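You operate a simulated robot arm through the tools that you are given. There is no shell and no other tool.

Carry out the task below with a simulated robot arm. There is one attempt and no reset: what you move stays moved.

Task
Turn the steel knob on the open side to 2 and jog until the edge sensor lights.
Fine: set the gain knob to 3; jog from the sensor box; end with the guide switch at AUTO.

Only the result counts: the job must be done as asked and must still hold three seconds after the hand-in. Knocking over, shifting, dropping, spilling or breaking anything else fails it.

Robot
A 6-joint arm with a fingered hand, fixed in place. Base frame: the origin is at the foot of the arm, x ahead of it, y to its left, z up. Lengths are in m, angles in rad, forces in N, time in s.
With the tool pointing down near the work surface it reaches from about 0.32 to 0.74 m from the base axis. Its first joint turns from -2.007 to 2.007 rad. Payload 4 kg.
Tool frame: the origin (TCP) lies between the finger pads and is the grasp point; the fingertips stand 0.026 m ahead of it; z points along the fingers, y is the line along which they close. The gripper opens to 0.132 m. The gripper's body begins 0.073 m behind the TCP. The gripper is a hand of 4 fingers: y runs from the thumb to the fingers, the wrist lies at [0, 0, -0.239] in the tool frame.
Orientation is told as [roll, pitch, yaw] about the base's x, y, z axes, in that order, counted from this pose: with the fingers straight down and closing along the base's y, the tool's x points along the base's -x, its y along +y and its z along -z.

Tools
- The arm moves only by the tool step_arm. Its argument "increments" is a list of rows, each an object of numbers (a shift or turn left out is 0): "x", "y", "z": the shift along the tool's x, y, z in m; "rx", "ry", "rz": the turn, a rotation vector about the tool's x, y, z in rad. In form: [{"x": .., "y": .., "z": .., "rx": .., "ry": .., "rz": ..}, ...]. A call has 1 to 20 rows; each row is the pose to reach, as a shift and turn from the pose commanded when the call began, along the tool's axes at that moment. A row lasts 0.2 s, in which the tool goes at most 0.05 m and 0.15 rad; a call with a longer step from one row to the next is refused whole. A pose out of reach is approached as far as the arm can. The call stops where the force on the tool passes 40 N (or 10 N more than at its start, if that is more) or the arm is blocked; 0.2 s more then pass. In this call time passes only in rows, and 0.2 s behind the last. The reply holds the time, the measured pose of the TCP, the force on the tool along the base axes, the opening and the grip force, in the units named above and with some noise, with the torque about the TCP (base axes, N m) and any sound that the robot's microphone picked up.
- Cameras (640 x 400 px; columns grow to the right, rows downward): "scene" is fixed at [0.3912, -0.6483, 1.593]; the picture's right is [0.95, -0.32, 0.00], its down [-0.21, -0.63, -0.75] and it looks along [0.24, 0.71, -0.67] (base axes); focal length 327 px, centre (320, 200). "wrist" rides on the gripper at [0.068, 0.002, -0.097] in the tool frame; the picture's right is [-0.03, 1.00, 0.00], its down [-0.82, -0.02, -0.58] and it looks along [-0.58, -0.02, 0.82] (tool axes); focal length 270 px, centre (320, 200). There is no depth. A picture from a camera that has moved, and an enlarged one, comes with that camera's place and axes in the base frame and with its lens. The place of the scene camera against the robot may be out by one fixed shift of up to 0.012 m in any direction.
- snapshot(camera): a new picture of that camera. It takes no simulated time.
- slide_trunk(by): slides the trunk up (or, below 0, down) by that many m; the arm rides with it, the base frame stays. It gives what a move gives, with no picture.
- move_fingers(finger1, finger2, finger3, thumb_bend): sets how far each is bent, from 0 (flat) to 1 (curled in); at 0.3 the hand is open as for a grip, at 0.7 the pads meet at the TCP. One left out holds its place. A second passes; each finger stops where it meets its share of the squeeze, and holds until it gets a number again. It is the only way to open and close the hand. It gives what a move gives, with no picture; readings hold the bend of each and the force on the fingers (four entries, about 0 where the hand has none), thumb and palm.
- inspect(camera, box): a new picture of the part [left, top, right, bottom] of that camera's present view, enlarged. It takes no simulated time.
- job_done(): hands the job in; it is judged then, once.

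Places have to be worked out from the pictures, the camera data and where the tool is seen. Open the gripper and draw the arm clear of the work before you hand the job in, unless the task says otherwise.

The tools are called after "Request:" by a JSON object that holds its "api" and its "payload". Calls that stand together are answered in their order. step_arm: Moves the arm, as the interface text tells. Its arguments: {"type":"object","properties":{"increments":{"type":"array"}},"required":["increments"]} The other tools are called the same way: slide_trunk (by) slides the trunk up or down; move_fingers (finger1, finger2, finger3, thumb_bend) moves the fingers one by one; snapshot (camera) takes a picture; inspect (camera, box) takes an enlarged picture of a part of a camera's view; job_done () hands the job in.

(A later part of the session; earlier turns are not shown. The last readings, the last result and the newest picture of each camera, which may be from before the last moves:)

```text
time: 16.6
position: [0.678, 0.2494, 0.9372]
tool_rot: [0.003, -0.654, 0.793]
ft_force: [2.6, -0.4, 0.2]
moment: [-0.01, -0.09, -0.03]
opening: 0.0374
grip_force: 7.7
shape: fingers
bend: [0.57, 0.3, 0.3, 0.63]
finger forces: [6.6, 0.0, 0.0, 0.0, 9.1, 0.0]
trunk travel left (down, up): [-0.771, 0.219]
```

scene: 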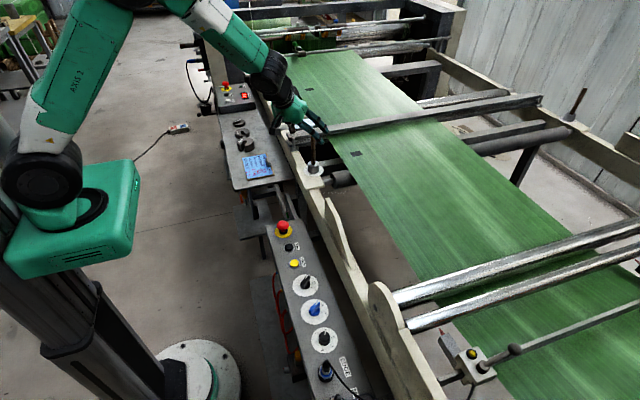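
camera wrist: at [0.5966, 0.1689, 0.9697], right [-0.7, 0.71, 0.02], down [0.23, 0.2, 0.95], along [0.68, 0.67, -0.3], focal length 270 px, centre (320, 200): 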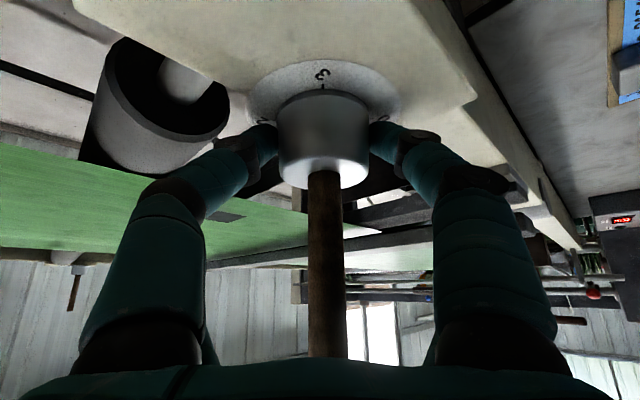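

The grip is about 8 N and steady. I'll turn clockwise about the knob axis in small rows, watching the torque, starting with 0.39 rad.

Request:
{"api": "step_arm", "payload": {"increments": [{"x": 0.0, "y": -0.0006, "z": 0.0, "rx": 0.079, "rz": 0.1033}, {"x": 0.0002, "y": -0.0012, "z": -0.0001, "rx": 0.1578, "rz": 0.2067}, {"x": 0.0003, "y": -0.0019, "z": -0.0002, "rx": 0.2367, "rz": 0.31}]}}

Request:
{"api": "snapshot", "payload": {"camera": "wrist"}}

Request:
{"api": "inspect", "payload": {"camera": "scene", "box": [270, 110, 350, 190]}}

```text
time: 17.4
position: [0.6782, 0.247, 0.9358]
tool_rot: [0.001, -0.648, 0.433]
ft_force: [-1.3, -0.7, 1.8]
moment: [0.05, 0.05, 0.05]
opening: 0.0367
grip_force: 7.4
shape: fingers
bend: [0.57, 0.3, 0.3, 0.64]
finger forces: [8.1, 0.0, 0.1, 0.1, 7.5, 0.0]
trunk travel left (down, up): [-0.771, 0.219]
```

```text
taken
camera wrist: at [0.575, 0.2005, 0.9697], right [-0.4, 0.91, 0.02], down [0.28, 0.11, 0.95], along [0.87, 0.39, -0.3], focal length 270 px, centre (320, 200)
```

wrist: 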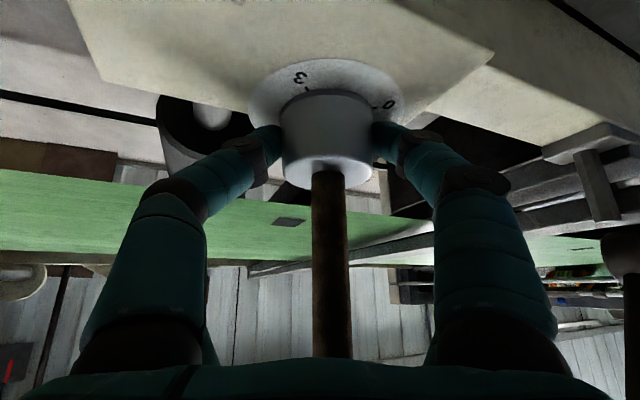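

```text
5.00 times, centred on (310, 150) of scene
camera zoom: at [0.3912, -0.6483, 1.593], right [0.95, -0.32, 0.0], down [-0.21, -0.63, -0.75], along [0.24, 0.71, -0.67], focal length 1636 px, centre (370, 450)
```

zoom: 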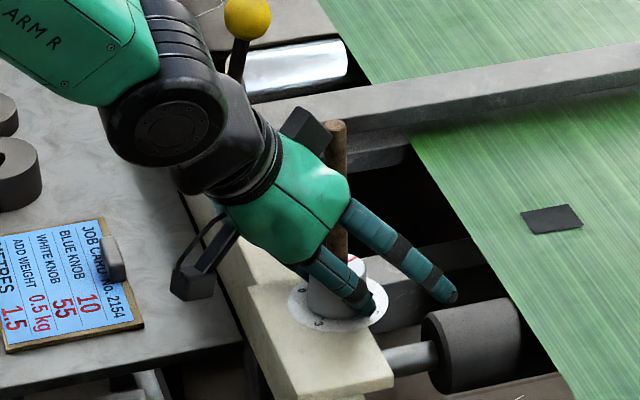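

The hand turned 0.36 rad smoothly with little torque, and the red pointer now shows on the knob top. I'll zoom in to see whether the knob turned with it.

Request:
{"api": "inspect", "payload": {"camera": "scene", "box": [300, 150, 332, 174]}}

```text
16.00 times, centred on (316, 162) of scene
camera zoom: at [0.3912, -0.6483, 1.593], right [0.95, -0.32, 0.0], down [-0.21, -0.63, -0.75], along [0.24, 0.71, -0.67], focal length 5236 px, centre (384, 808)
```

zoom: 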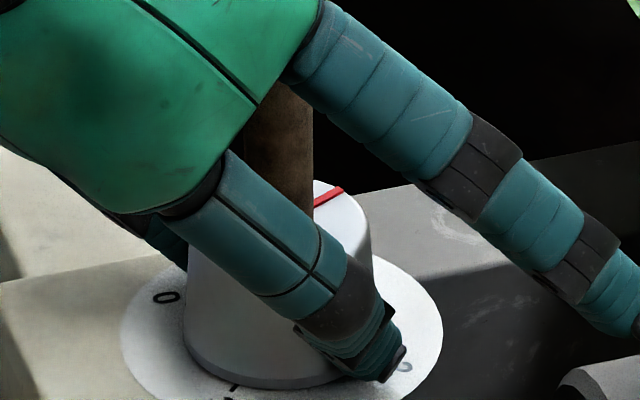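

The red pointer has moved from about 45° to about 22°, matching the hand, so the knob turns without slipping. I'll continue the stroke to near zero yaw, which still keeps clear of the yellow lever.

Request:
{"api": "step_arm", "payload": {"increments": [{"y": -0.0006, "rx": 0.079, "rz": 0.1033}, {"x": 0.0002, "y": -0.0012, "z": -0.0001, "rx": 0.1578, "rz": 0.2067}, {"x": 0.0003, "y": -0.0019, "z": -0.0002, "rx": 0.2367, "rz": 0.31}, {"x": 0.0005, "y": -0.0025, "z": -0.0003, "rx": 0.3, "rz": 0.393}]}}

Request:
{"api": "inspect", "payload": {"camera": "scene", "box": [270, 100, 350, 190]}}

Request:
{"api": "inspect", "payload": {"camera": "scene", "box": [300, 150, 332, 174]}}

Request:
{"api": "snapshot", "payload": {"camera": "wrist"}}

```text
time: 18.4
position: [0.6754, 0.2447, 0.9336]
tool_rot: [-0.001, -0.648, -0.091]
ft_force: [-11.5, 0.7, -1.8]
moment: [-0.01, 0.33, 0.02]
opening: 0.0363
grip_force: 8.5
shape: fingers
bend: [0.58, 0.3, 0.3, 0.65]
finger forces: [7.7, 0.1, 0.0, 0.0, 8.8, 0.0]
out of reach, approached as far as the arm can: row 1, 2
trunk travel left (down, up): [-0.771, 0.219]
```

```text
4.44 times, centred on (310, 145) of scene
camera zoom: at [0.3912, -0.6483, 1.593], right [0.95, -0.32, 0.0], down [-0.21, -0.63, -0.75], along [0.24, 0.71, -0.67], focal length 1454 px, centre (364, 444)
```

zoom: 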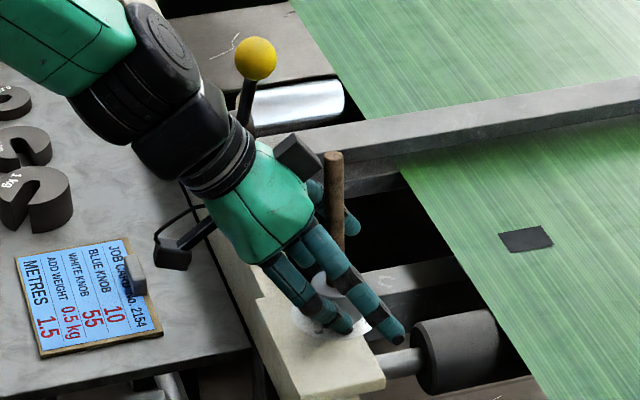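

```text
16.00 times, centred on (316, 162) of scene
camera zoom: at [0.3912, -0.6483, 1.593], right [0.95, -0.32, 0.0], down [-0.21, -0.63, -0.75], along [0.24, 0.71, -0.67], focal length 5236 px, centre (384, 808)
```

zoom: 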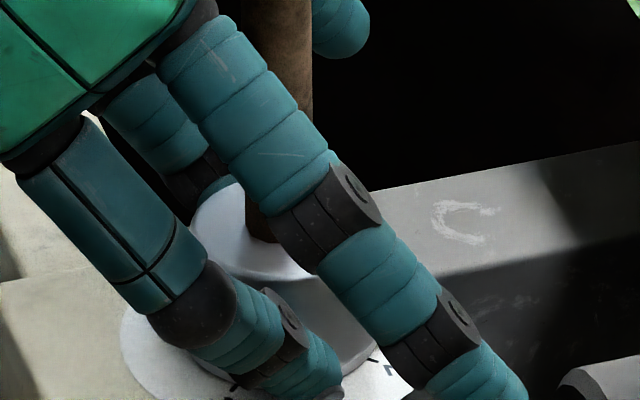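

```text
taken
camera wrist: at [0.5642, 0.2554, 0.9675], right [0.11, 0.99, 0.01], down [0.3, -0.05, 0.95], along [0.95, -0.1, -0.3], focal length 270 px, centre (320, 200)
```

wrist: 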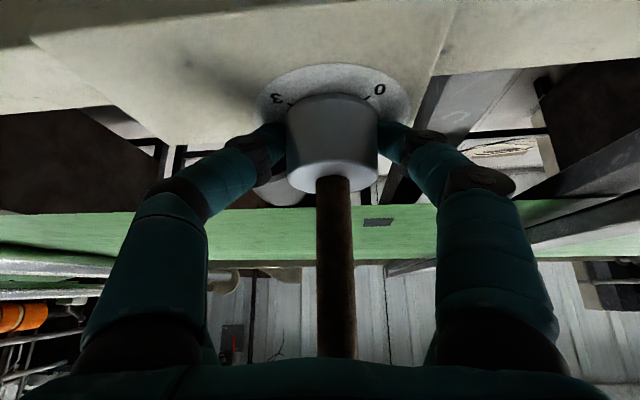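

The hand has turned 0.884 rad in total, with a modest sideways load of about 11 N now. I'll release to 0.45, check the load is gone, and look for the pointer.

Request:
{"api": "move_fingers", "payload": {"finger1": 0.45, "thumb_bend": 0.45}}

Request:
{"api": "inspect", "payload": {"camera": "scene", "box": [300, 150, 332, 174]}}

Request:
{"api": "snapshot", "payload": {"camera": "wrist"}}

```text
time: 19.4
position: [0.6795, 0.2443, 0.9351]
tool_rot: [0.002, -0.65, -0.091]
ft_force: [-0.2, -0.9, -0.4]
moment: [-0.01, 0.03, 0.0]
opening: 0.0821
grip_force: 0.0
shape: fingers
bend: [0.45, 0.3, 0.3, 0.45]
finger forces: [0.0, 0.0, 0.1, 0.0, 0.0, 0.1]
trunk travel left (down, up): [-0.771, 0.219]
```

```text
16.00 times, centred on (316, 162) of scene
camera zoom: at [0.3912, -0.6483, 1.593], right [0.95, -0.32, 0.0], down [-0.21, -0.63, -0.75], along [0.24, 0.71, -0.67], focal length 5236 px, centre (384, 808)
```

zoom: 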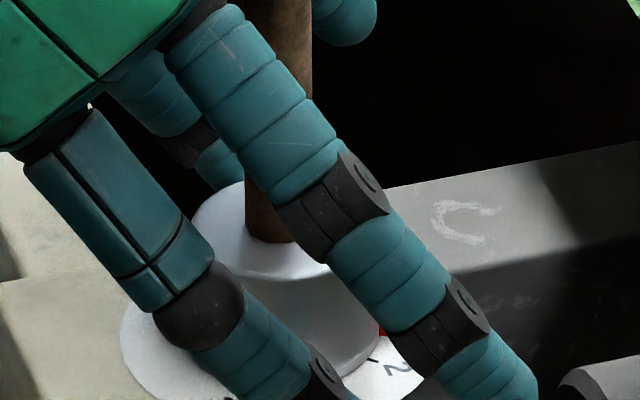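

```text
taken
camera wrist: at [0.5661, 0.2556, 0.9695], right [0.11, 0.99, 0.02], down [0.3, -0.05, 0.95], along [0.95, -0.1, -0.3], focal length 270 px, centre (320, 200)
```

wrist: 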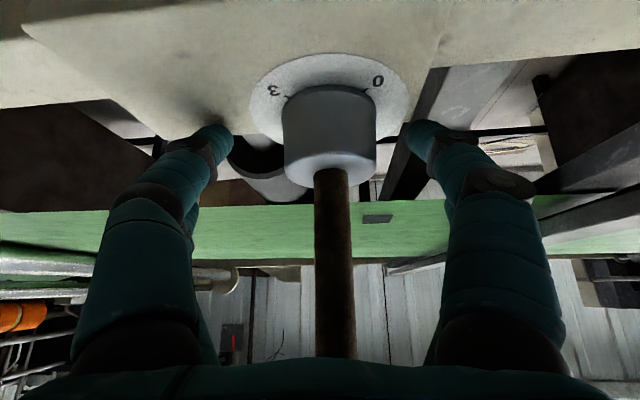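

Load is zero and the red mark now sits near -6°, so about 39° (0.68 rad) remains. With the fingers straddling the knob but not touching, I'll rotate the hand back by +0.70 rad, recentring a few mm.

Request:
{"api": "step_arm", "payload": {"increments": [{"x": 0.0005, "y": 0.0012, "z": -0.0004, "rx": -0.0847, "rz": -0.1114}, {"x": 0.001, "y": 0.0024, "z": -0.0008, "rx": -0.1694, "rz": -0.2228}, {"x": 0.0015, "y": 0.0036, "z": -0.0012, "rx": -0.2541, "rz": -0.3342}, {"x": 0.002, "y": 0.0048, "z": -0.0016, "rx": -0.3388, "rz": -0.4456}, {"x": 0.0025, "y": 0.006, "z": -0.0019, "rx": -0.4235, "rz": -0.557}]}}

Request:
{"api": "snapshot", "payload": {"camera": "wrist"}}

Request:
{"api": "inspect", "payload": {"camera": "scene", "box": [300, 150, 332, 174]}}

```text
time: 20.6
position: [0.6727, 0.2453, 0.9342]
tool_rot: [0.012, -0.623, 0.493]
ft_force: [-0.2, -1.3, 9.4]
moment: [0.23, 0.22, 0.02]
opening: 0.0812
grip_force: 4.2
shape: fingers
bend: [0.47, 0.3, 0.3, 0.45]
finger forces: [8.8, 0.1, 0.1, 0.1, 0.0, 0.1]
out of reach, approached as far as the arm can: row 4, 5
trunk travel left (down, up): [-0.771, 0.219]
```

```text
taken
camera wrist: at [0.5734, 0.1919, 0.9707], right [-0.46, 0.89, 0.03], down [0.3, 0.13, 0.94], along [0.84, 0.44, -0.33], focal length 270 px, centre (320, 200)
```

wrist: 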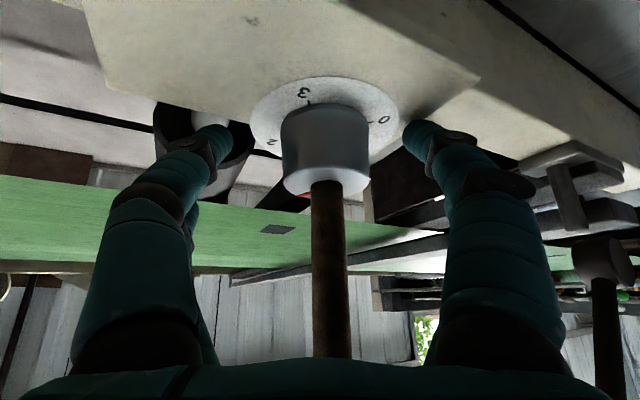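

```text
16.00 times, centred on (316, 162) of scene
camera zoom: at [0.3912, -0.6483, 1.593], right [0.95, -0.32, 0.0], down [-0.21, -0.63, -0.75], along [0.24, 0.71, -0.67], focal length 5236 px, centre (384, 808)
```

zoom: 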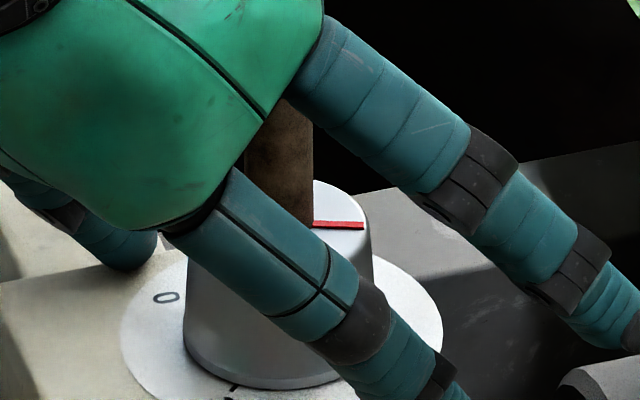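

finger1 is pressing on the plate, with 9 N upward on the tool, because the clipped pose flattened the tilt. I'll raise the trunk 6 mm to relieve it and zoom in on the pointer, which now reads about -20°.

Request:
{"api": "slide_trunk", "payload": {"by": 0.006}}

Request:
{"api": "inspect", "payload": {"camera": "scene", "box": [306, 156, 326, 176]}}

Request:
{"api": "inspect", "payload": {"camera": "wrist", "box": [230, 60, 410, 210]}}

```text
time: 21.1
position: [0.6729, 0.248, 0.937]
tool_rot: [0.002, -0.622, 0.522]
ft_force: [0.0, 2.0, -0.7]
moment: [0.02, 0.02, 0.01]
opening: 0.0824
grip_force: 0.1
shape: fingers
bend: [0.45, 0.3, 0.3, 0.45]
finger forces: [0.1, 0.0, 0.1, 0.0, 0.0, 0.1]
trunk travel left (down, up): [-0.777, 0.213]
```

```text
16.00 times, centred on (316, 166) of scene
camera zoom: at [0.3912, -0.6483, 1.593], right [0.95, -0.32, 0.0], down [-0.21, -0.63, -0.75], along [0.24, 0.71, -0.67], focal length 5236 px, centre (384, 744)
```

zoom: 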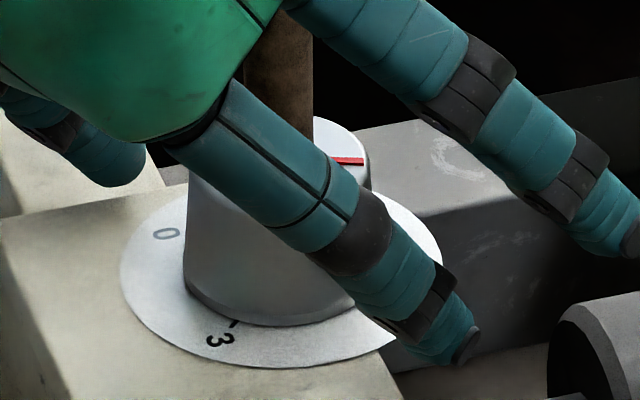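

```text
2.67 times, centred on (320, 135) of wrist
camera zoom: at [0.5741, 0.1924, 0.9748], right [-0.48, 0.88, 0.02], down [0.29, 0.14, 0.95], along [0.83, 0.46, -0.33], focal length 721 px, centre (320, 373)
```

zoom: 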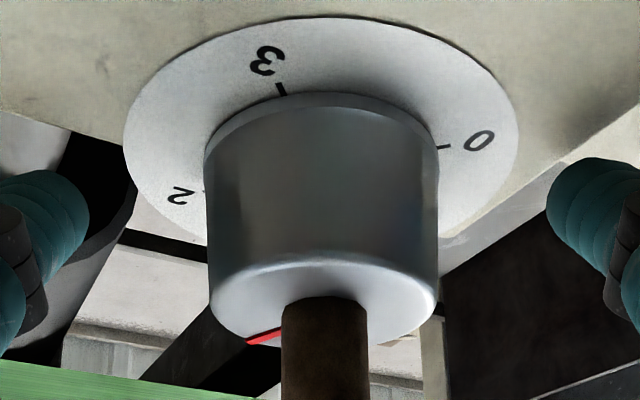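

Both cameras now put the pointer at about -20°, so the knob needs about 25° (0.43 rad) more to reach 2 at -45°. The load is gone and the knob is centred between the fingertips. I'll nudge 3 mm forward and regrip.

Request:
{"api": "step_arm", "payload": {"increments": [{"x": -0.0024, "z": 0.0017}]}}

Request:
{"api": "move_fingers", "payload": {"finger1": 0.66, "thumb_bend": 0.66}}

Request:
{"api": "inspect", "payload": {"camera": "wrist", "box": [230, 60, 410, 210]}}

```text
time: 21.5
position: [0.6749, 0.2486, 0.9401]
tool_rot: [0.002, -0.624, 0.521]
ft_force: [0.2, 0.1, -0.2]
moment: [-0.02, 0.01, -0.04]
opening: 0.0826
grip_force: 0.0
shape: fingers
bend: [0.45, 0.3, 0.3, 0.45]
finger forces: [0.0, 0.0, 0.0, 0.0, 0.1, 0.1]
trunk travel left (down, up): [-0.777, 0.213]
```

```text
time: 22.5
position: [0.6765, 0.2487, 0.9383]
tool_rot: [0.002, -0.625, 0.519]
ft_force: [0.9, -0.4, 0.1]
moment: [-0.05, 0.0, 0.0]
opening: 0.0368
grip_force: 6.5
shape: fingers
bend: [0.58, 0.3, 0.3, 0.62]
finger forces: [5.9, 0.0, 0.0, 0.0, 6.9, 0.0]
trunk travel left (down, up): [-0.777, 0.213]
```

```text
2.67 times, centred on (320, 135) of wrist
camera zoom: at [0.5771, 0.1934, 0.9756], right [-0.48, 0.88, 0.02], down [0.29, 0.14, 0.95], along [0.83, 0.46, -0.33], focal length 721 px, centre (320, 373)
```

zoom: 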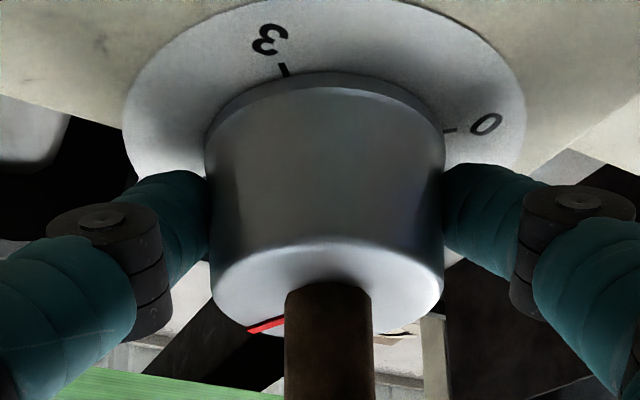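

The grip is symmetric at about 6.5 N a side. I'll turn 0.36 rad clockwise, then measure.

Request:
{"api": "step_arm", "payload": {"increments": [{"y": -0.0002, "rx": 0.0702, "rz": 0.0973}, {"y": -0.0004, "rx": 0.1404, "rz": 0.1946}, {"y": -0.0006, "rx": 0.2106, "rz": 0.292}]}}

Request:
{"api": "inspect", "payload": {"camera": "wrist", "box": [230, 60, 410, 210]}}

Request:
{"api": "inspect", "payload": {"camera": "scene", "box": [306, 156, 326, 176]}}

```text
time: 23.3
position: [0.6739, 0.2476, 0.9378]
tool_rot: [0.002, -0.614, 0.209]
ft_force: [4.2, 0.6, 3.1]
moment: [-0.02, -0.18, 0.06]
opening: 0.0365
grip_force: 6.9
shape: fingers
bend: [0.59, 0.3, 0.3, 0.62]
finger forces: [6.4, 0.1, 0.0, 0.1, 6.9, 0.0]
out of reach, approached as far as the arm can: row 3
trunk travel left (down, up): [-0.777, 0.213]
```

```text
2.67 times, centred on (320, 135) of wrist
camera zoom: at [0.5644, 0.2259, 0.9758], right [-0.19, 0.98, 0.02], down [0.33, 0.05, 0.94], along [0.92, 0.18, -0.33], focal length 721 px, centre (320, 373)
```

zoom: 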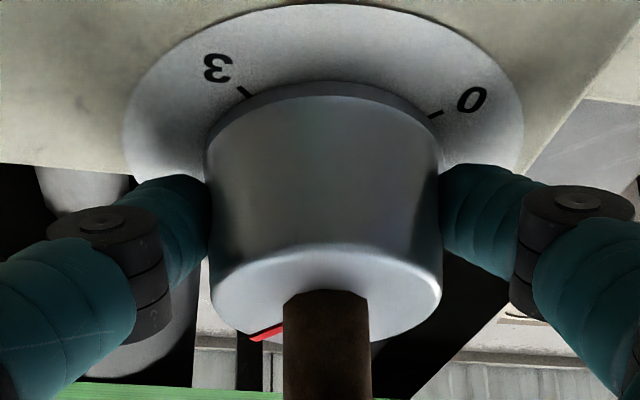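

```text
16.00 times, centred on (316, 166) of scene
camera zoom: at [0.3912, -0.6483, 1.593], right [0.95, -0.32, 0.0], down [-0.21, -0.63, -0.75], along [0.24, 0.71, -0.67], focal length 5236 px, centre (384, 744)
```

zoom: 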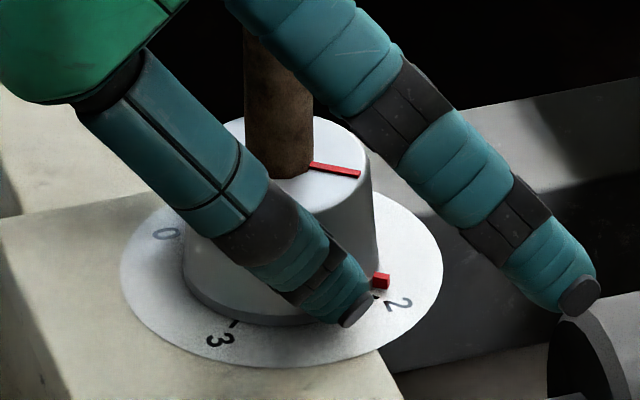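

The knob's red tab is now just short of tick 2, with the pointer near -36°. It needs about 8–10° more.

Request:
{"api": "step_arm", "payload": {"increments": [{"y": -0.0002, "rx": 0.0468, "rz": 0.0649}, {"y": -0.0003, "rx": 0.0936, "rz": 0.1298}]}}

Request:
{"api": "inspect", "payload": {"camera": "wrist", "box": [230, 60, 410, 210]}}

Request:
{"api": "inspect", "payload": {"camera": "scene", "box": [306, 156, 326, 176]}}

```text
time: 23.9
position: [0.6761, 0.2474, 0.938]
tool_rot: [0.001, -0.612, 0.049]
ft_force: [-1.4, 1.0, 1.3]
moment: [-0.03, 0.05, 0.02]
opening: 0.0366
grip_force: 6.9
shape: fingers
bend: [0.59, 0.3, 0.3, 0.63]
finger forces: [7.5, 0.0, 0.0, 0.1, 6.4, 0.1]
trunk travel left (down, up): [-0.777, 0.213]
```

```text
2.67 times, centred on (320, 135) of wrist
camera zoom: at [0.5633, 0.2434, 0.9764], right [-0.03, 1.0, 0.01], down [0.34, 0.0, 0.94], along [0.94, 0.03, -0.34], focal length 721 px, centre (320, 373)
```

zoom: 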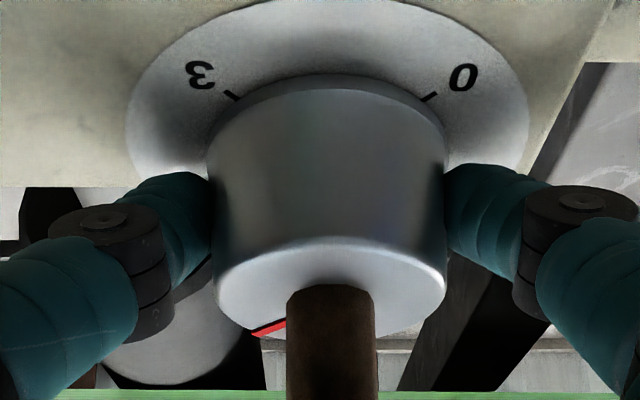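

```text
16.00 times, centred on (316, 166) of scene
camera zoom: at [0.3912, -0.6483, 1.593], right [0.95, -0.32, 0.0], down [-0.21, -0.63, -0.75], along [0.24, 0.71, -0.67], focal length 5236 px, centre (384, 744)
```

zoom: 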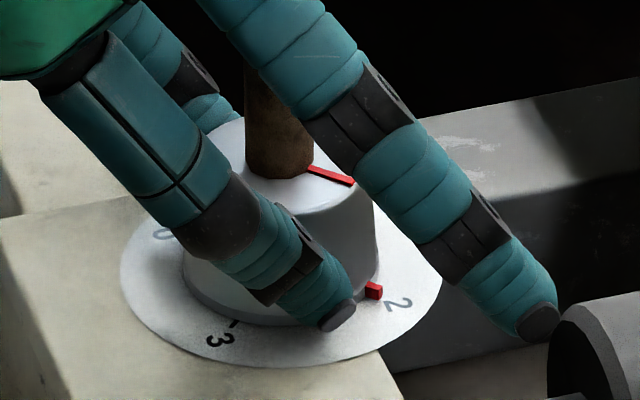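

Both views now put the pointer at about -44° to -45°, with the tab covering tick 2. I'll release and confirm it holds.

Request:
{"api": "move_fingers", "payload": {"finger1": 0.45, "thumb_bend": 0.45}}

Request:
{"api": "inspect", "payload": {"camera": "scene", "box": [306, 156, 326, 176]}}

Request:
{"api": "inspect", "payload": {"camera": "wrist", "box": [230, 60, 410, 210]}}

```text
time: 24.9
position: [0.6759, 0.2462, 0.938]
tool_rot: [0.0, -0.613, 0.05]
ft_force: [-0.4, -0.8, -0.1]
moment: [-0.01, 0.01, 0.05]
opening: 0.0825
grip_force: 0.0
shape: fingers
bend: [0.45, 0.3, 0.3, 0.45]
finger forces: [0.0, 0.0, 0.0, 0.1, 0.0, 0.1]
trunk travel left (down, up): [-0.777, 0.213]
```

```text
16.00 times, centred on (316, 166) of scene
camera zoom: at [0.3912, -0.6483, 1.593], right [0.95, -0.32, 0.0], down [-0.21, -0.63, -0.75], along [0.24, 0.71, -0.67], focal length 5236 px, centre (384, 744)
```

zoom: 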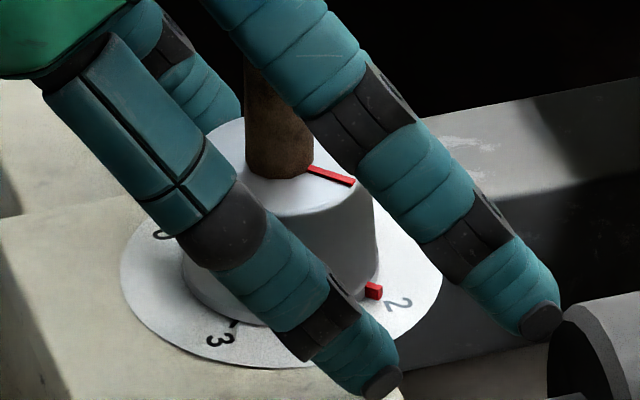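

```text
2.67 times, centred on (320, 135) of wrist
camera zoom: at [0.5637, 0.2432, 0.9765], right [-0.03, 1.0, 0.01], down [0.34, 0.0, 0.94], along [0.94, 0.03, -0.34], focal length 721 px, centre (320, 373)
```

zoom: 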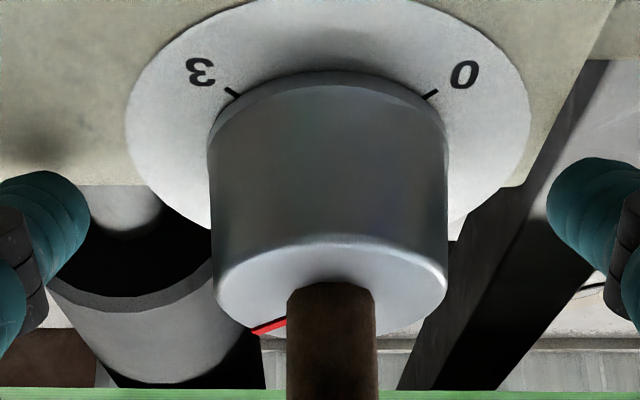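

The pointer stayed on 2 after release. I'll back the hand out along its own axis so the rod slips out from between the digits, keeping to the robot side of the lever.

Request:
{"api": "step_arm", "payload": {"increments": [{"z": -0.02}, {"z": -0.045}, {"z": -0.075}, {"z": -0.105, "y": -0.01}, {"z": -0.135, "y": -0.03}]}}

Request:
{"api": "snapshot", "payload": {"camera": "wrist"}}

Request:
{"api": "snapshot", "payload": {"camera": "scene"}}

```text
time: 26.1
position: [0.597, 0.2123, 1.0485]
tool_rot: [0.0, -0.612, 0.051]
ft_force: [0.1, 0.1, 1.0]
moment: [0.01, 0.03, 0.01]
opening: 0.0823
grip_force: 0.0
shape: fingers
bend: [0.45, 0.3, 0.3, 0.45]
finger forces: [0.0, 0.1, 0.0, 0.0, 0.0, 0.0]
trunk travel left (down, up): [-0.777, 0.213]
```

```text
taken
camera wrist: at [0.485, 0.2076, 1.0871], right [-0.03, 1.0, 0.01], down [0.34, 0.0, 0.94], along [0.94, 0.03, -0.34], focal length 270 px, centre (320, 200)
```

wrist: 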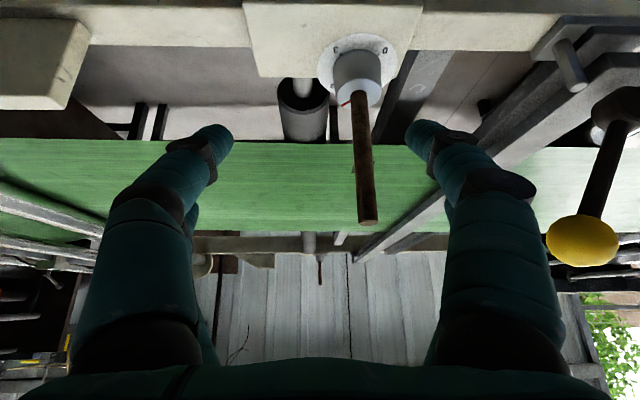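

```text
taken
```

scene: 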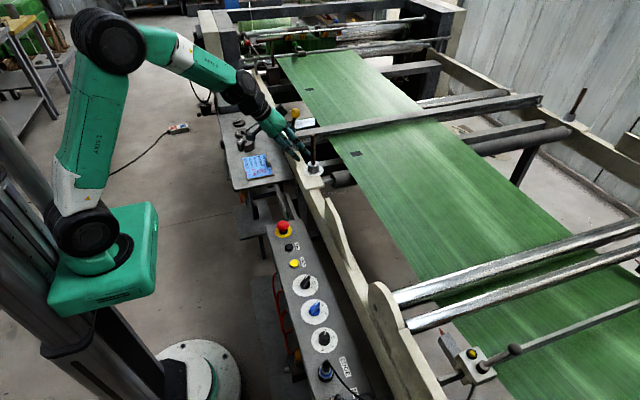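

The hand is clear. I'll check the steel knob once more, plus the sensor lamp and the panel.

Request:
{"api": "inspect", "payload": {"camera": "scene", "box": [296, 150, 336, 180]}}

Request:
{"api": "inspect", "payload": {"camera": "scene", "box": [430, 310, 530, 390]}}

Request:
{"api": "inspect", "payload": {"camera": "scene", "box": [290, 290, 350, 360]}}

```text
13.33 times, centred on (316, 165) of scene
camera zoom: at [0.3912, -0.6483, 1.593], right [0.95, -0.32, 0.0], down [-0.21, -0.63, -0.75], along [0.24, 0.71, -0.67], focal length 4364 px, centre (373, 667)
```

zoom: 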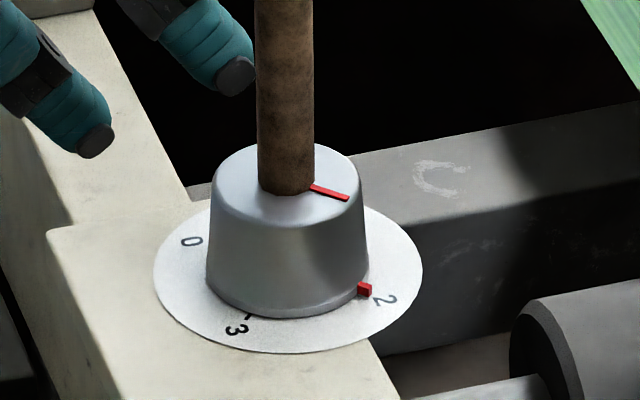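

```text
5.00 times, centred on (480, 350) of scene
camera zoom: at [0.3912, -0.6483, 1.593], right [0.95, -0.32, 0.0], down [-0.21, -0.63, -0.75], along [0.24, 0.71, -0.67], focal length 1636 px, centre (-480, -550)
```

zoom: 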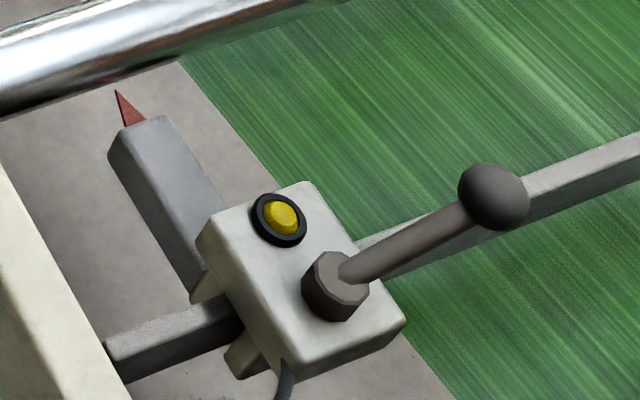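

```text
5.71 times, centred on (320, 325) of scene
camera zoom: at [0.3912, -0.6483, 1.593], right [0.95, -0.32, 0.0], down [-0.21, -0.63, -0.75], along [0.24, 0.71, -0.67], focal length 1870 px, centre (320, -514)
```

zoom: 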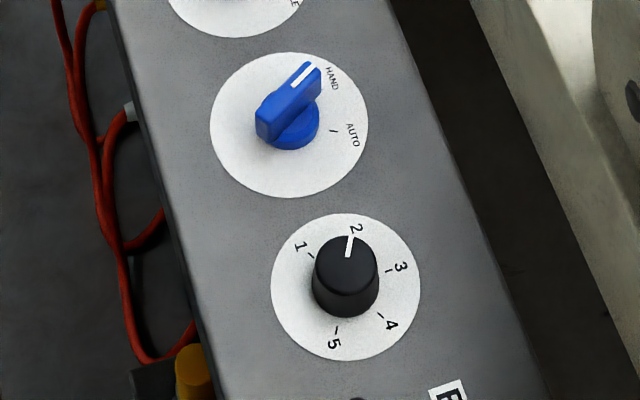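

The steel knob is set, with its tab on 2. The sensor lamp is still dull yellow (unlit), and the gain dial reads 2, with 3 at straight ahead (+x). HAND sits at +30° and AUTO at -30°. Now I'll straighten the hand and move over the panel.

Request:
{"api": "step_arm", "payload": {"increments": [{"x": 0.02, "y": -0.034, "z": -0.019, "ry": 0.122}, {"x": 0.041, "y": -0.069, "z": -0.038, "ry": 0.245}, {"x": 0.061, "y": -0.104, "z": -0.058, "ry": 0.367}, {"x": 0.082, "y": -0.138, "z": -0.077, "ry": 0.49}, {"x": 0.102, "y": -0.173, "z": -0.096, "ry": 0.612}]}}

Request:
{"api": "move_fingers", "payload": {"finger1": 0.3, "thumb_bend": 0.3}}

```text
time: 27.3
position: [0.4695, 0.0329, 1.0699]
tool_rot: [0.001, 0.0, 0.05]
ft_force: [-1.0, 0.0, 0.4]
moment: [0.01, -0.03, -0.02]
opening: 0.0825
grip_force: 0.0
shape: fingers
bend: [0.45, 0.3, 0.3, 0.45]
finger forces: [0.1, 0.0, 0.0, 0.1, 0.0, 0.1]
trunk travel left (down, up): [-0.777, 0.213]
```

```text
time: 28.3
position: [0.4693, 0.0341, 1.0694]
tool_rot: [-0.001, -0.002, 0.048]
ft_force: [0.7, 0.4, -0.2]
moment: [-0.01, -0.01, -0.01]
opening: 0.1322
grip_force: 0.0
shape: fingers
bend: [0.3, 0.3, 0.3, 0.3]
finger forces: [0.0, 0.0, 0.1, 0.0, 0.0, 0.0]
trunk travel left (down, up): [-0.777, 0.213]
```

The hand is vertical again. Next I'll move along the panel to look down on the gain knob.

Request:
{"api": "step_arm", "payload": {"increments": [{"x": 0.0065, "y": -0.044, "z": 0.007, "rz": 0.01}, {"x": 0.013, "y": -0.088, "z": 0.014, "rz": 0.02}, {"x": 0.0195, "y": -0.132, "z": 0.021, "rz": 0.03}, {"x": 0.026, "y": -0.176, "z": 0.028, "rz": 0.04}, {"x": 0.0325, "y": -0.22, "z": 0.035, "rz": 0.05}, {"x": 0.039, "y": -0.264, "z": 0.042, "rz": 0.05}, {"x": 0.0455, "y": -0.308, "z": 0.05, "rz": 0.05}]}}

Request:
{"api": "snapshot", "payload": {"camera": "wrist"}}

Request:
{"api": "snapshot", "payload": {"camera": "scene"}}

```text
time: 29.9
position: [0.4373, -0.275, 1.0176]
tool_rot: [-0.002, -0.001, 0.0]
ft_force: [0.2, -0.2, 0.7]
moment: [0.01, 0.0, 0.01]
opening: 0.1324
grip_force: 0.1
shape: fingers
bend: [0.3, 0.3, 0.3, 0.3]
finger forces: [0.0, 0.0, 0.0, 0.1, 0.1, 0.0]
trunk travel left (down, up): [-0.777, 0.213]
```

```text
taken
camera wrist: at [0.3691, -0.2748, 1.113], right [0.03, 1.0, 0.0], down [0.82, -0.02, 0.58], along [0.58, -0.01, -0.82], focal length 270 px, centre (320, 200)
```

wrist: 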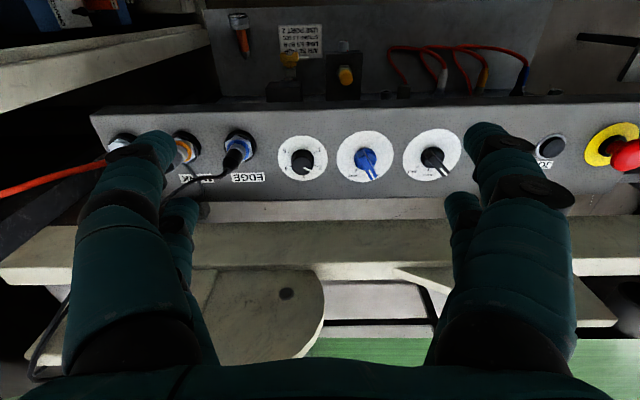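

```text
taken
```

scene: 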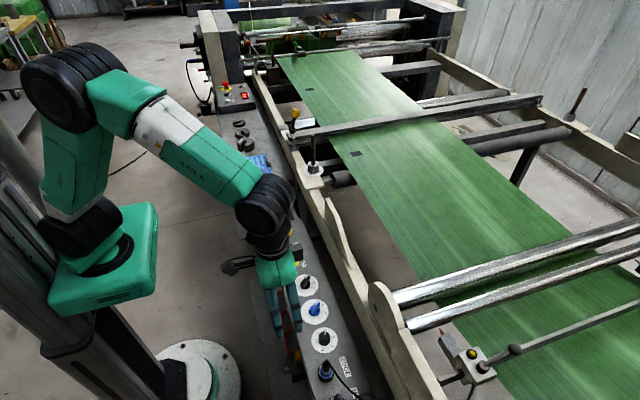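

Request:
{"api": "inspect", "payload": {"camera": "wrist", "box": [260, 110, 400, 210]}}

Request:
{"api": "inspect", "payload": {"camera": "wrist", "box": [180, 110, 320, 210]}}

Request:
{"api": "inspect", "payload": {"camera": "wrist", "box": [380, 110, 640, 210]}}

```text
4.00 times, centred on (330, 160) of wrist
camera zoom: at [0.3691, -0.2748, 1.113], right [0.03, 1.0, 0.0], down [0.82, -0.02, 0.58], along [0.58, -0.01, -0.82], focal length 1081 px, centre (280, 360)
```

zoom: 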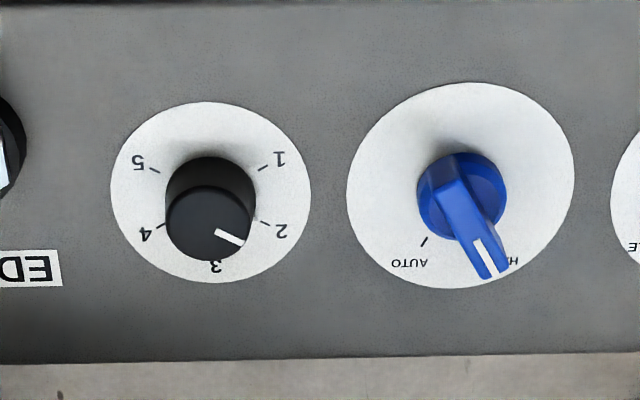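

```text
4.00 times, centred on (250, 160) of wrist
camera zoom: at [0.3691, -0.2748, 1.113], right [0.03, 1.0, 0.0], down [0.82, -0.02, 0.58], along [0.58, -0.01, -0.82], focal length 1081 px, centre (600, 360)
```

zoom: 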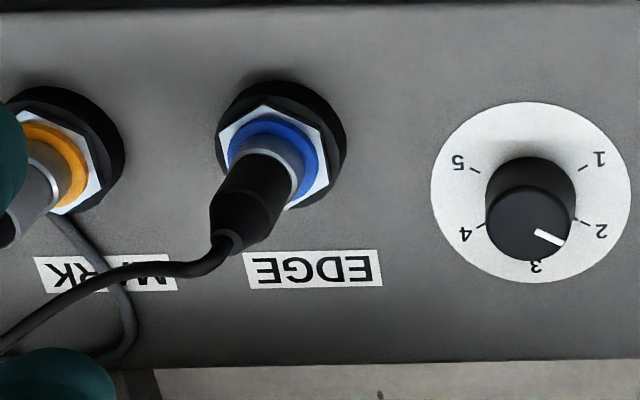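

```text
2.46 times, centred on (510, 160) of wrist
camera zoom: at [0.3691, -0.2748, 1.113], right [0.03, 1.0, 0.0], down [0.82, -0.02, 0.58], along [0.58, -0.01, -0.82], focal length 665 px, centre (-148, 298)
```

zoom: 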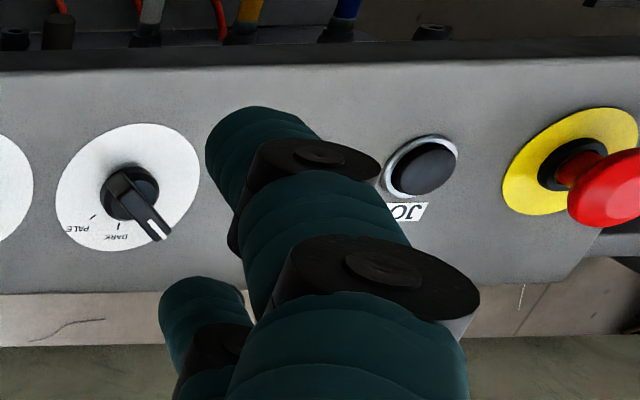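

Gain dial centre works out to (0.523, -0.301, 0.805), knob top near z 0.824, pointer on 2 at 60°. The blue switch is at (0.522, -0.222, 0.805) on HAND, and the EDGE plug near (0.505, -0.376) stands up to about z 0.855. I'll yaw to -60° above the gain knob, so a 60° clockwise turn ends at -120° with the digits clear of the neighbours.

Request:
{"api": "step_arm", "payload": {"increments": [{"x": -0.0123, "y": -0.0037, "z": 0.0125, "rz": 0.1496}, {"x": -0.0246, "y": -0.0074, "z": 0.025, "rz": 0.2991}, {"x": -0.0369, "y": -0.0111, "z": 0.0375, "rz": 0.4487}, {"x": -0.0491, "y": -0.0149, "z": 0.05, "rz": 0.5983}, {"x": -0.0614, "y": -0.0186, "z": 0.0626, "rz": 0.7479}, {"x": -0.0737, "y": -0.0223, "z": 0.0751, "rz": 0.8974}, {"x": -0.086, "y": -0.026, "z": 0.0876, "rz": 1.047}]}}

Request:
{"api": "snapshot", "payload": {"camera": "wrist"}}

Request:
{"api": "inspect", "payload": {"camera": "scene", "box": [240, 250, 400, 370]}}

```text
time: 31.5
position: [0.526, -0.3013, 0.9311]
tool_rot: [0.003, -0.001, -1.051]
ft_force: [0.3, 1.1, 0.2]
moment: [-0.02, 0.04, -0.01]
opening: 0.1326
grip_force: 0.1
shape: fingers
bend: [0.3, 0.3, 0.3, 0.3]
finger forces: [0.1, 0.1, 0.0, 0.0, 0.0, 0.1]
trunk travel left (down, up): [-0.777, 0.213]
```

```text
taken
camera wrist: at [0.4934, -0.2419, 1.0254], right [0.88, 0.48, 0.0], down [0.39, -0.72, 0.58], along [0.28, -0.51, -0.82], focal length 270 px, centre (320, 200)
```

wrist: 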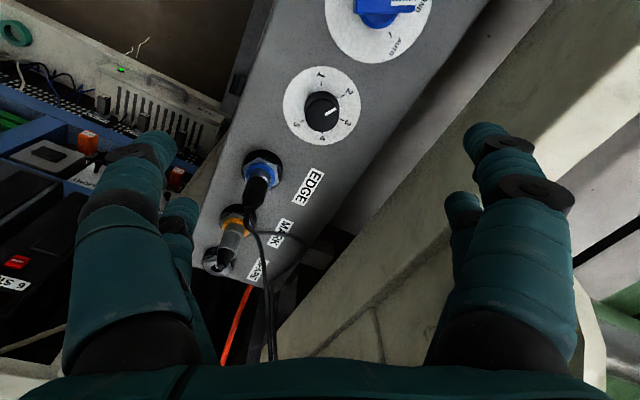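

```text
3.33 times, centred on (320, 310) of scene
camera zoom: at [0.3912, -0.6483, 1.593], right [0.95, -0.32, 0.0], down [-0.21, -0.63, -0.75], along [0.24, 0.71, -0.67], focal length 1091 px, centre (320, -167)
```

zoom: 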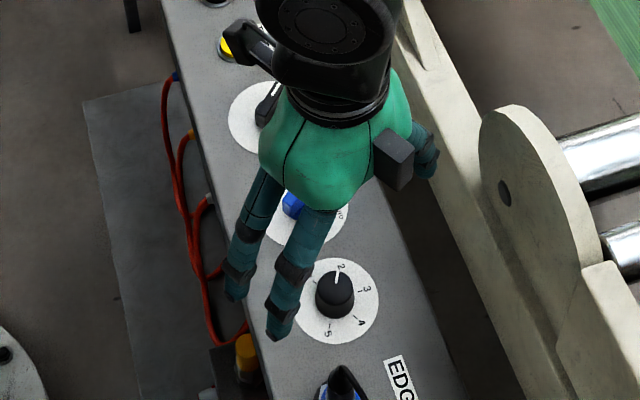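

Reachable, and the knob shows up at about (0.5235, -0.2995). I'll bring all four digits to 0.5, leaving pads about 33 mm either side, and descend to just above the knob.

Request:
{"api": "move_fingers", "payload": {"finger1": 0.5, "finger2": 0.5, "finger3": 0.5, "thumb_bend": 0.5}}

Request:
{"api": "step_arm", "payload": {"increments": [{"z": 0.025}, {"z": 0.048}, {"z": 0.068}]}}

Request:
{"api": "snapshot", "payload": {"camera": "wrist"}}

Request:
{"api": "inspect", "payload": {"camera": "scene", "box": [260, 280, 380, 370]}}

```text
time: 32.5
position: [0.5262, -0.3011, 0.931]
tool_rot: [0.001, 0.001, -1.047]
ft_force: [0.0, 0.3, -0.5]
moment: [-0.01, 0.0, -0.01]
opening: 0.0666
grip_force: 0.0
shape: fingers
bend: [0.5, 0.5, 0.5, 0.5]
finger forces: [0.0, 0.0, 0.0, 0.1, 0.0, 0.0]
trunk travel left (down, up): [-0.777, 0.213]
```

```text
time: 33.3
position: [0.5254, -0.3017, 0.8636]
tool_rot: [0.0, 0.0, -1.046]
ft_force: [-0.6, 1.2, 1.2]
moment: [-0.01, 0.0, 0.02]
opening: 0.0663
grip_force: 0.1
shape: fingers
bend: [0.5, 0.5, 0.5, 0.5]
finger forces: [0.0, 0.0, 0.1, 0.1, 0.0, 0.0]
trunk travel left (down, up): [-0.777, 0.213]
```

```text
taken
camera wrist: at [0.4917, -0.2429, 0.9571], right [0.88, 0.48, 0.0], down [0.39, -0.72, 0.58], along [0.28, -0.51, -0.82], focal length 270 px, centre (320, 200)
```

wrist: 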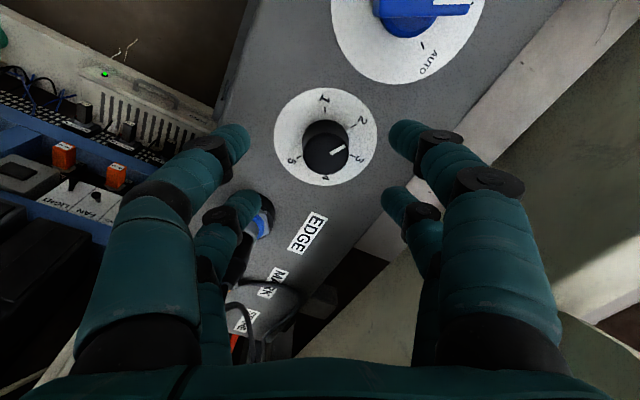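

```text
4.44 times, centred on (320, 325) of scene
camera zoom: at [0.3912, -0.6483, 1.593], right [0.95, -0.32, 0.0], down [-0.21, -0.63, -0.75], along [0.24, 0.71, -0.67], focal length 1454 px, centre (320, -356)
```

zoom: 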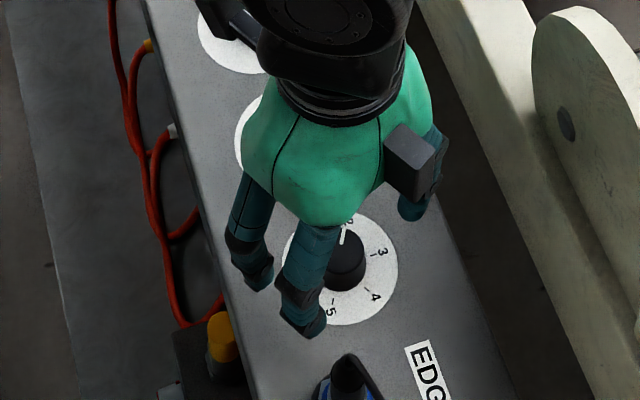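

Alignment is within about 3 mm. I'll shift slightly toward the tool's +x and descend 27 mm so the fingertips surround the knob just above the dial.

Request:
{"api": "step_arm", "payload": {"increments": [{"x": 0.003, "z": 0.01}, {"x": 0.003, "z": 0.02}, {"x": 0.003, "z": 0.027}]}}

Request:
{"api": "snapshot", "payload": {"camera": "wrist"}}

Request:
{"api": "inspect", "payload": {"camera": "scene", "box": [280, 300, 360, 360]}}

```text
time: 34.1
position: [0.5244, -0.2995, 0.8358]
tool_rot: [0.001, 0.001, -1.046]
ft_force: [1.5, 0.1, 0.0]
moment: [-0.03, -0.01, 0.0]
opening: 0.0664
grip_force: 0.0
shape: fingers
bend: [0.5, 0.5, 0.5, 0.5]
finger forces: [0.0, 0.1, 0.1, 0.0, 0.0, 0.0]
trunk travel left (down, up): [-0.777, 0.213]
```

```text
taken
camera wrist: at [0.4909, -0.2396, 0.9302], right [0.88, 0.48, 0.0], down [0.39, -0.72, 0.58], along [0.28, -0.51, -0.82], focal length 270 px, centre (320, 200)
```

wrist: 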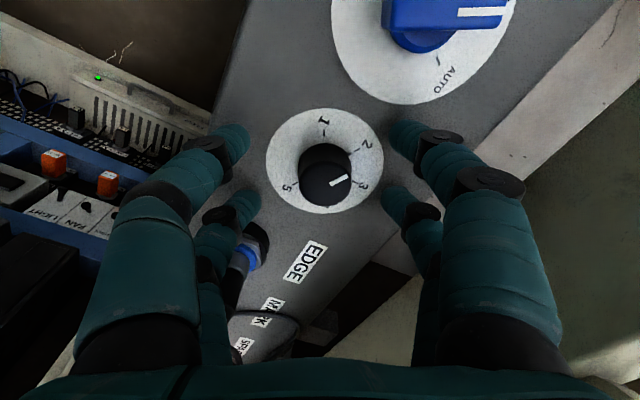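

```text
6.67 times, centred on (320, 330) of scene
camera zoom: at [0.3912, -0.6483, 1.593], right [0.95, -0.32, 0.0], down [-0.21, -0.63, -0.75], along [0.24, 0.71, -0.67], focal length 2182 px, centre (320, -667)
```

zoom: 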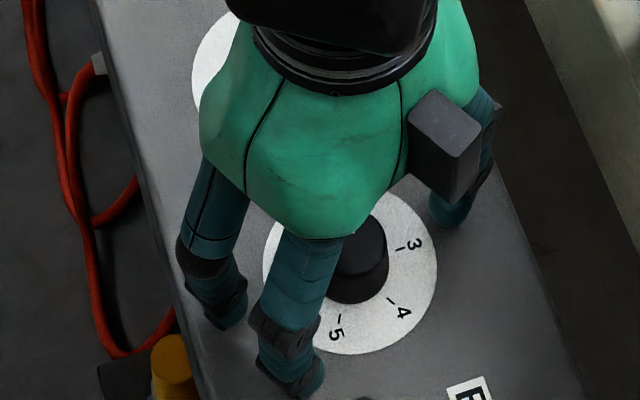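

The knob sits centred among the four fingertips with no contact yet. I'll close all four onto it.

Request:
{"api": "move_fingers", "payload": {"finger1": 0.62, "finger2": 0.62, "finger3": 0.62, "thumb_bend": 0.62}}

Request:
{"api": "snapshot", "payload": {"camera": "wrist"}}

```text
time: 35.1
position: [0.5245, -0.2994, 0.8363]
tool_rot: [0.001, 0.0, -1.047]
ft_force: [0.9, 0.7, -0.4]
moment: [-0.03, 0.01, -0.03]
opening: 0.0265
grip_force: 0.0
shape: fingers
bend: [0.62, 0.62, 0.62, 0.62]
finger forces: [0.0, 0.0, 0.0, 0.0, 0.0, 0.0]
trunk travel left (down, up): [-0.777, 0.213]
```

```text
taken
camera wrist: at [0.491, -0.2397, 0.9305], right [0.88, 0.48, 0.0], down [0.39, -0.72, 0.58], along [0.28, -0.51, -0.82], focal length 270 px, centre (320, 200)
```

wrist: 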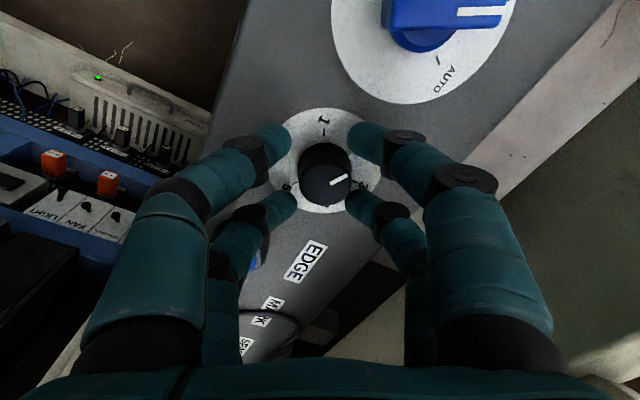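

No contact at 0.62: the digit lanes sit about ±20 mm from the tool centre, so they pass on either side of this small knob. I'll reopen and shift 20 mm along tool x so the far pair (finger2 and finger3) pinches across the knob's middle, and then bring the other pair together out of the way.

Request:
{"api": "move_fingers", "payload": {"finger1": 0.52, "finger2": 0.5, "finger3": 0.5, "thumb_bend": 0.52}}

Request:
{"api": "step_arm", "payload": {"increments": [{"x": 0.01, "y": 0.0015}, {"x": 0.0205, "y": 0.003}]}}

Request:
{"api": "snapshot", "payload": {"camera": "wrist"}}

```text
time: 36.1
position: [0.5237, -0.2983, 0.8353]
tool_rot: [0.002, 0.0, -1.048]
ft_force: [0.6, 0.7, 0.1]
moment: [0.0, -0.01, 0.0]
opening: 0.0583
grip_force: 0.1
shape: fingers
bend: [0.52, 0.5, 0.5, 0.52]
finger forces: [0.0, 0.1, 0.0, 0.2, 0.1, 0.0]
trunk travel left (down, up): [-0.777, 0.213]
```

```text
time: 36.7
position: [0.5162, -0.2791, 0.8358]
tool_rot: [0.002, 0.0, -1.048]
ft_force: [-0.4, -0.1, 0.6]
moment: [0.02, 0.02, 0.01]
opening: 0.0587
grip_force: 0.1
shape: fingers
bend: [0.52, 0.5, 0.5, 0.52]
finger forces: [0.0, 0.0, 0.0, 0.0, 0.0, 0.0]
trunk travel left (down, up): [-0.777, 0.213]
```

```text
taken
camera wrist: at [0.484, -0.2202, 0.9309], right [0.88, 0.48, 0.0], down [0.39, -0.72, 0.58], along [0.28, -0.51, -0.82], focal length 270 px, centre (320, 200)
```

wrist: 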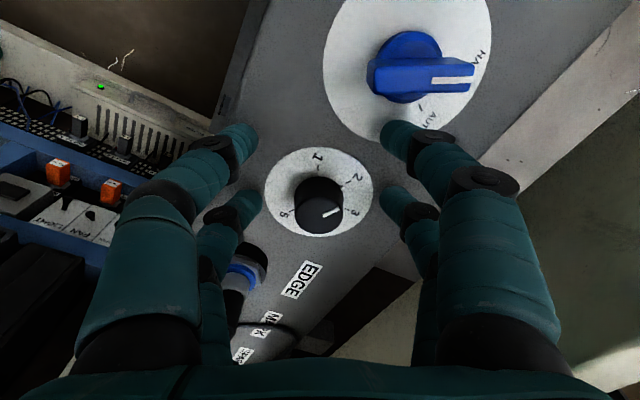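

The far pair now straddles the knob, which is level with their tips. I'll bring the near pair together first, then close finger2 and finger3 on the knob.

Request:
{"api": "move_fingers", "payload": {"finger1": 0.68, "thumb_bend": 0.68}}

Request:
{"api": "move_fingers", "payload": {"finger2": 0.68, "finger3": 0.68}}

Request:
{"api": "snapshot", "payload": {"camera": "wrist"}}

Request:
{"api": "inspect", "payload": {"camera": "scene", "box": [280, 290, 360, 360]}}

```text
time: 37.7
position: [0.5177, -0.279, 0.8363]
tool_rot: [0.002, 0.002, -1.048]
ft_force: [0.0, 0.5, -0.3]
moment: [0.01, -0.02, 0.02]
opening: 0.0077
grip_force: 0.1
shape: fingers
bend: [0.68, 0.5, 0.5, 0.68]
finger forces: [0.1, 0.0, 0.1, 0.0, 0.0, 0.0]
trunk travel left (down, up): [-0.777, 0.213]
```

```text
time: 38.7
position: [0.5165, -0.2796, 0.8361]
tool_rot: [0.0, 0.0, -1.046]
ft_force: [-1.4, 0.4, -1.8]
moment: [0.0, 0.04, -0.03]
opening: 0.0074
grip_force: 3.2
shape: fingers
bend: [0.68, 0.64, 0.63, 0.68]
finger forces: [0.0, 2.8, 4.0, 0.1, 0.0, 0.1]
trunk travel left (down, up): [-0.777, 0.213]
```

```text
taken
camera wrist: at [0.4839, -0.2204, 0.9309], right [0.88, 0.48, 0.0], down [0.39, -0.72, 0.58], along [0.28, -0.51, -0.82], focal length 270 px, centre (320, 200)
```

wrist: 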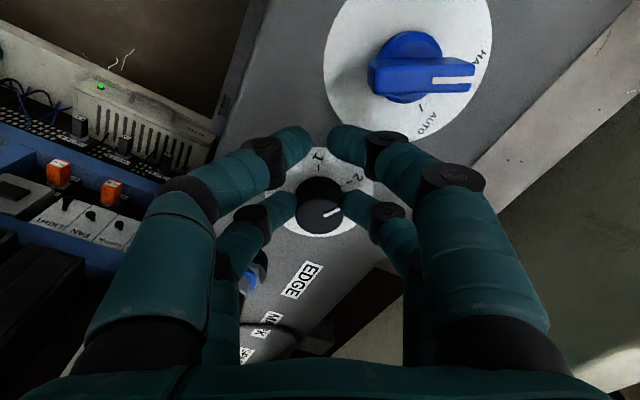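

```text
5.71 times, centred on (320, 325) of scene
camera zoom: at [0.3912, -0.6483, 1.593], right [0.95, -0.32, 0.0], down [-0.21, -0.63, -0.75], along [0.24, 0.71, -0.67], focal length 1870 px, centre (320, -514)
```

zoom: 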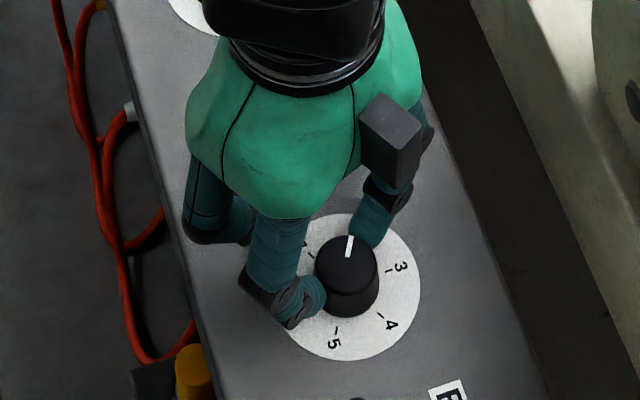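

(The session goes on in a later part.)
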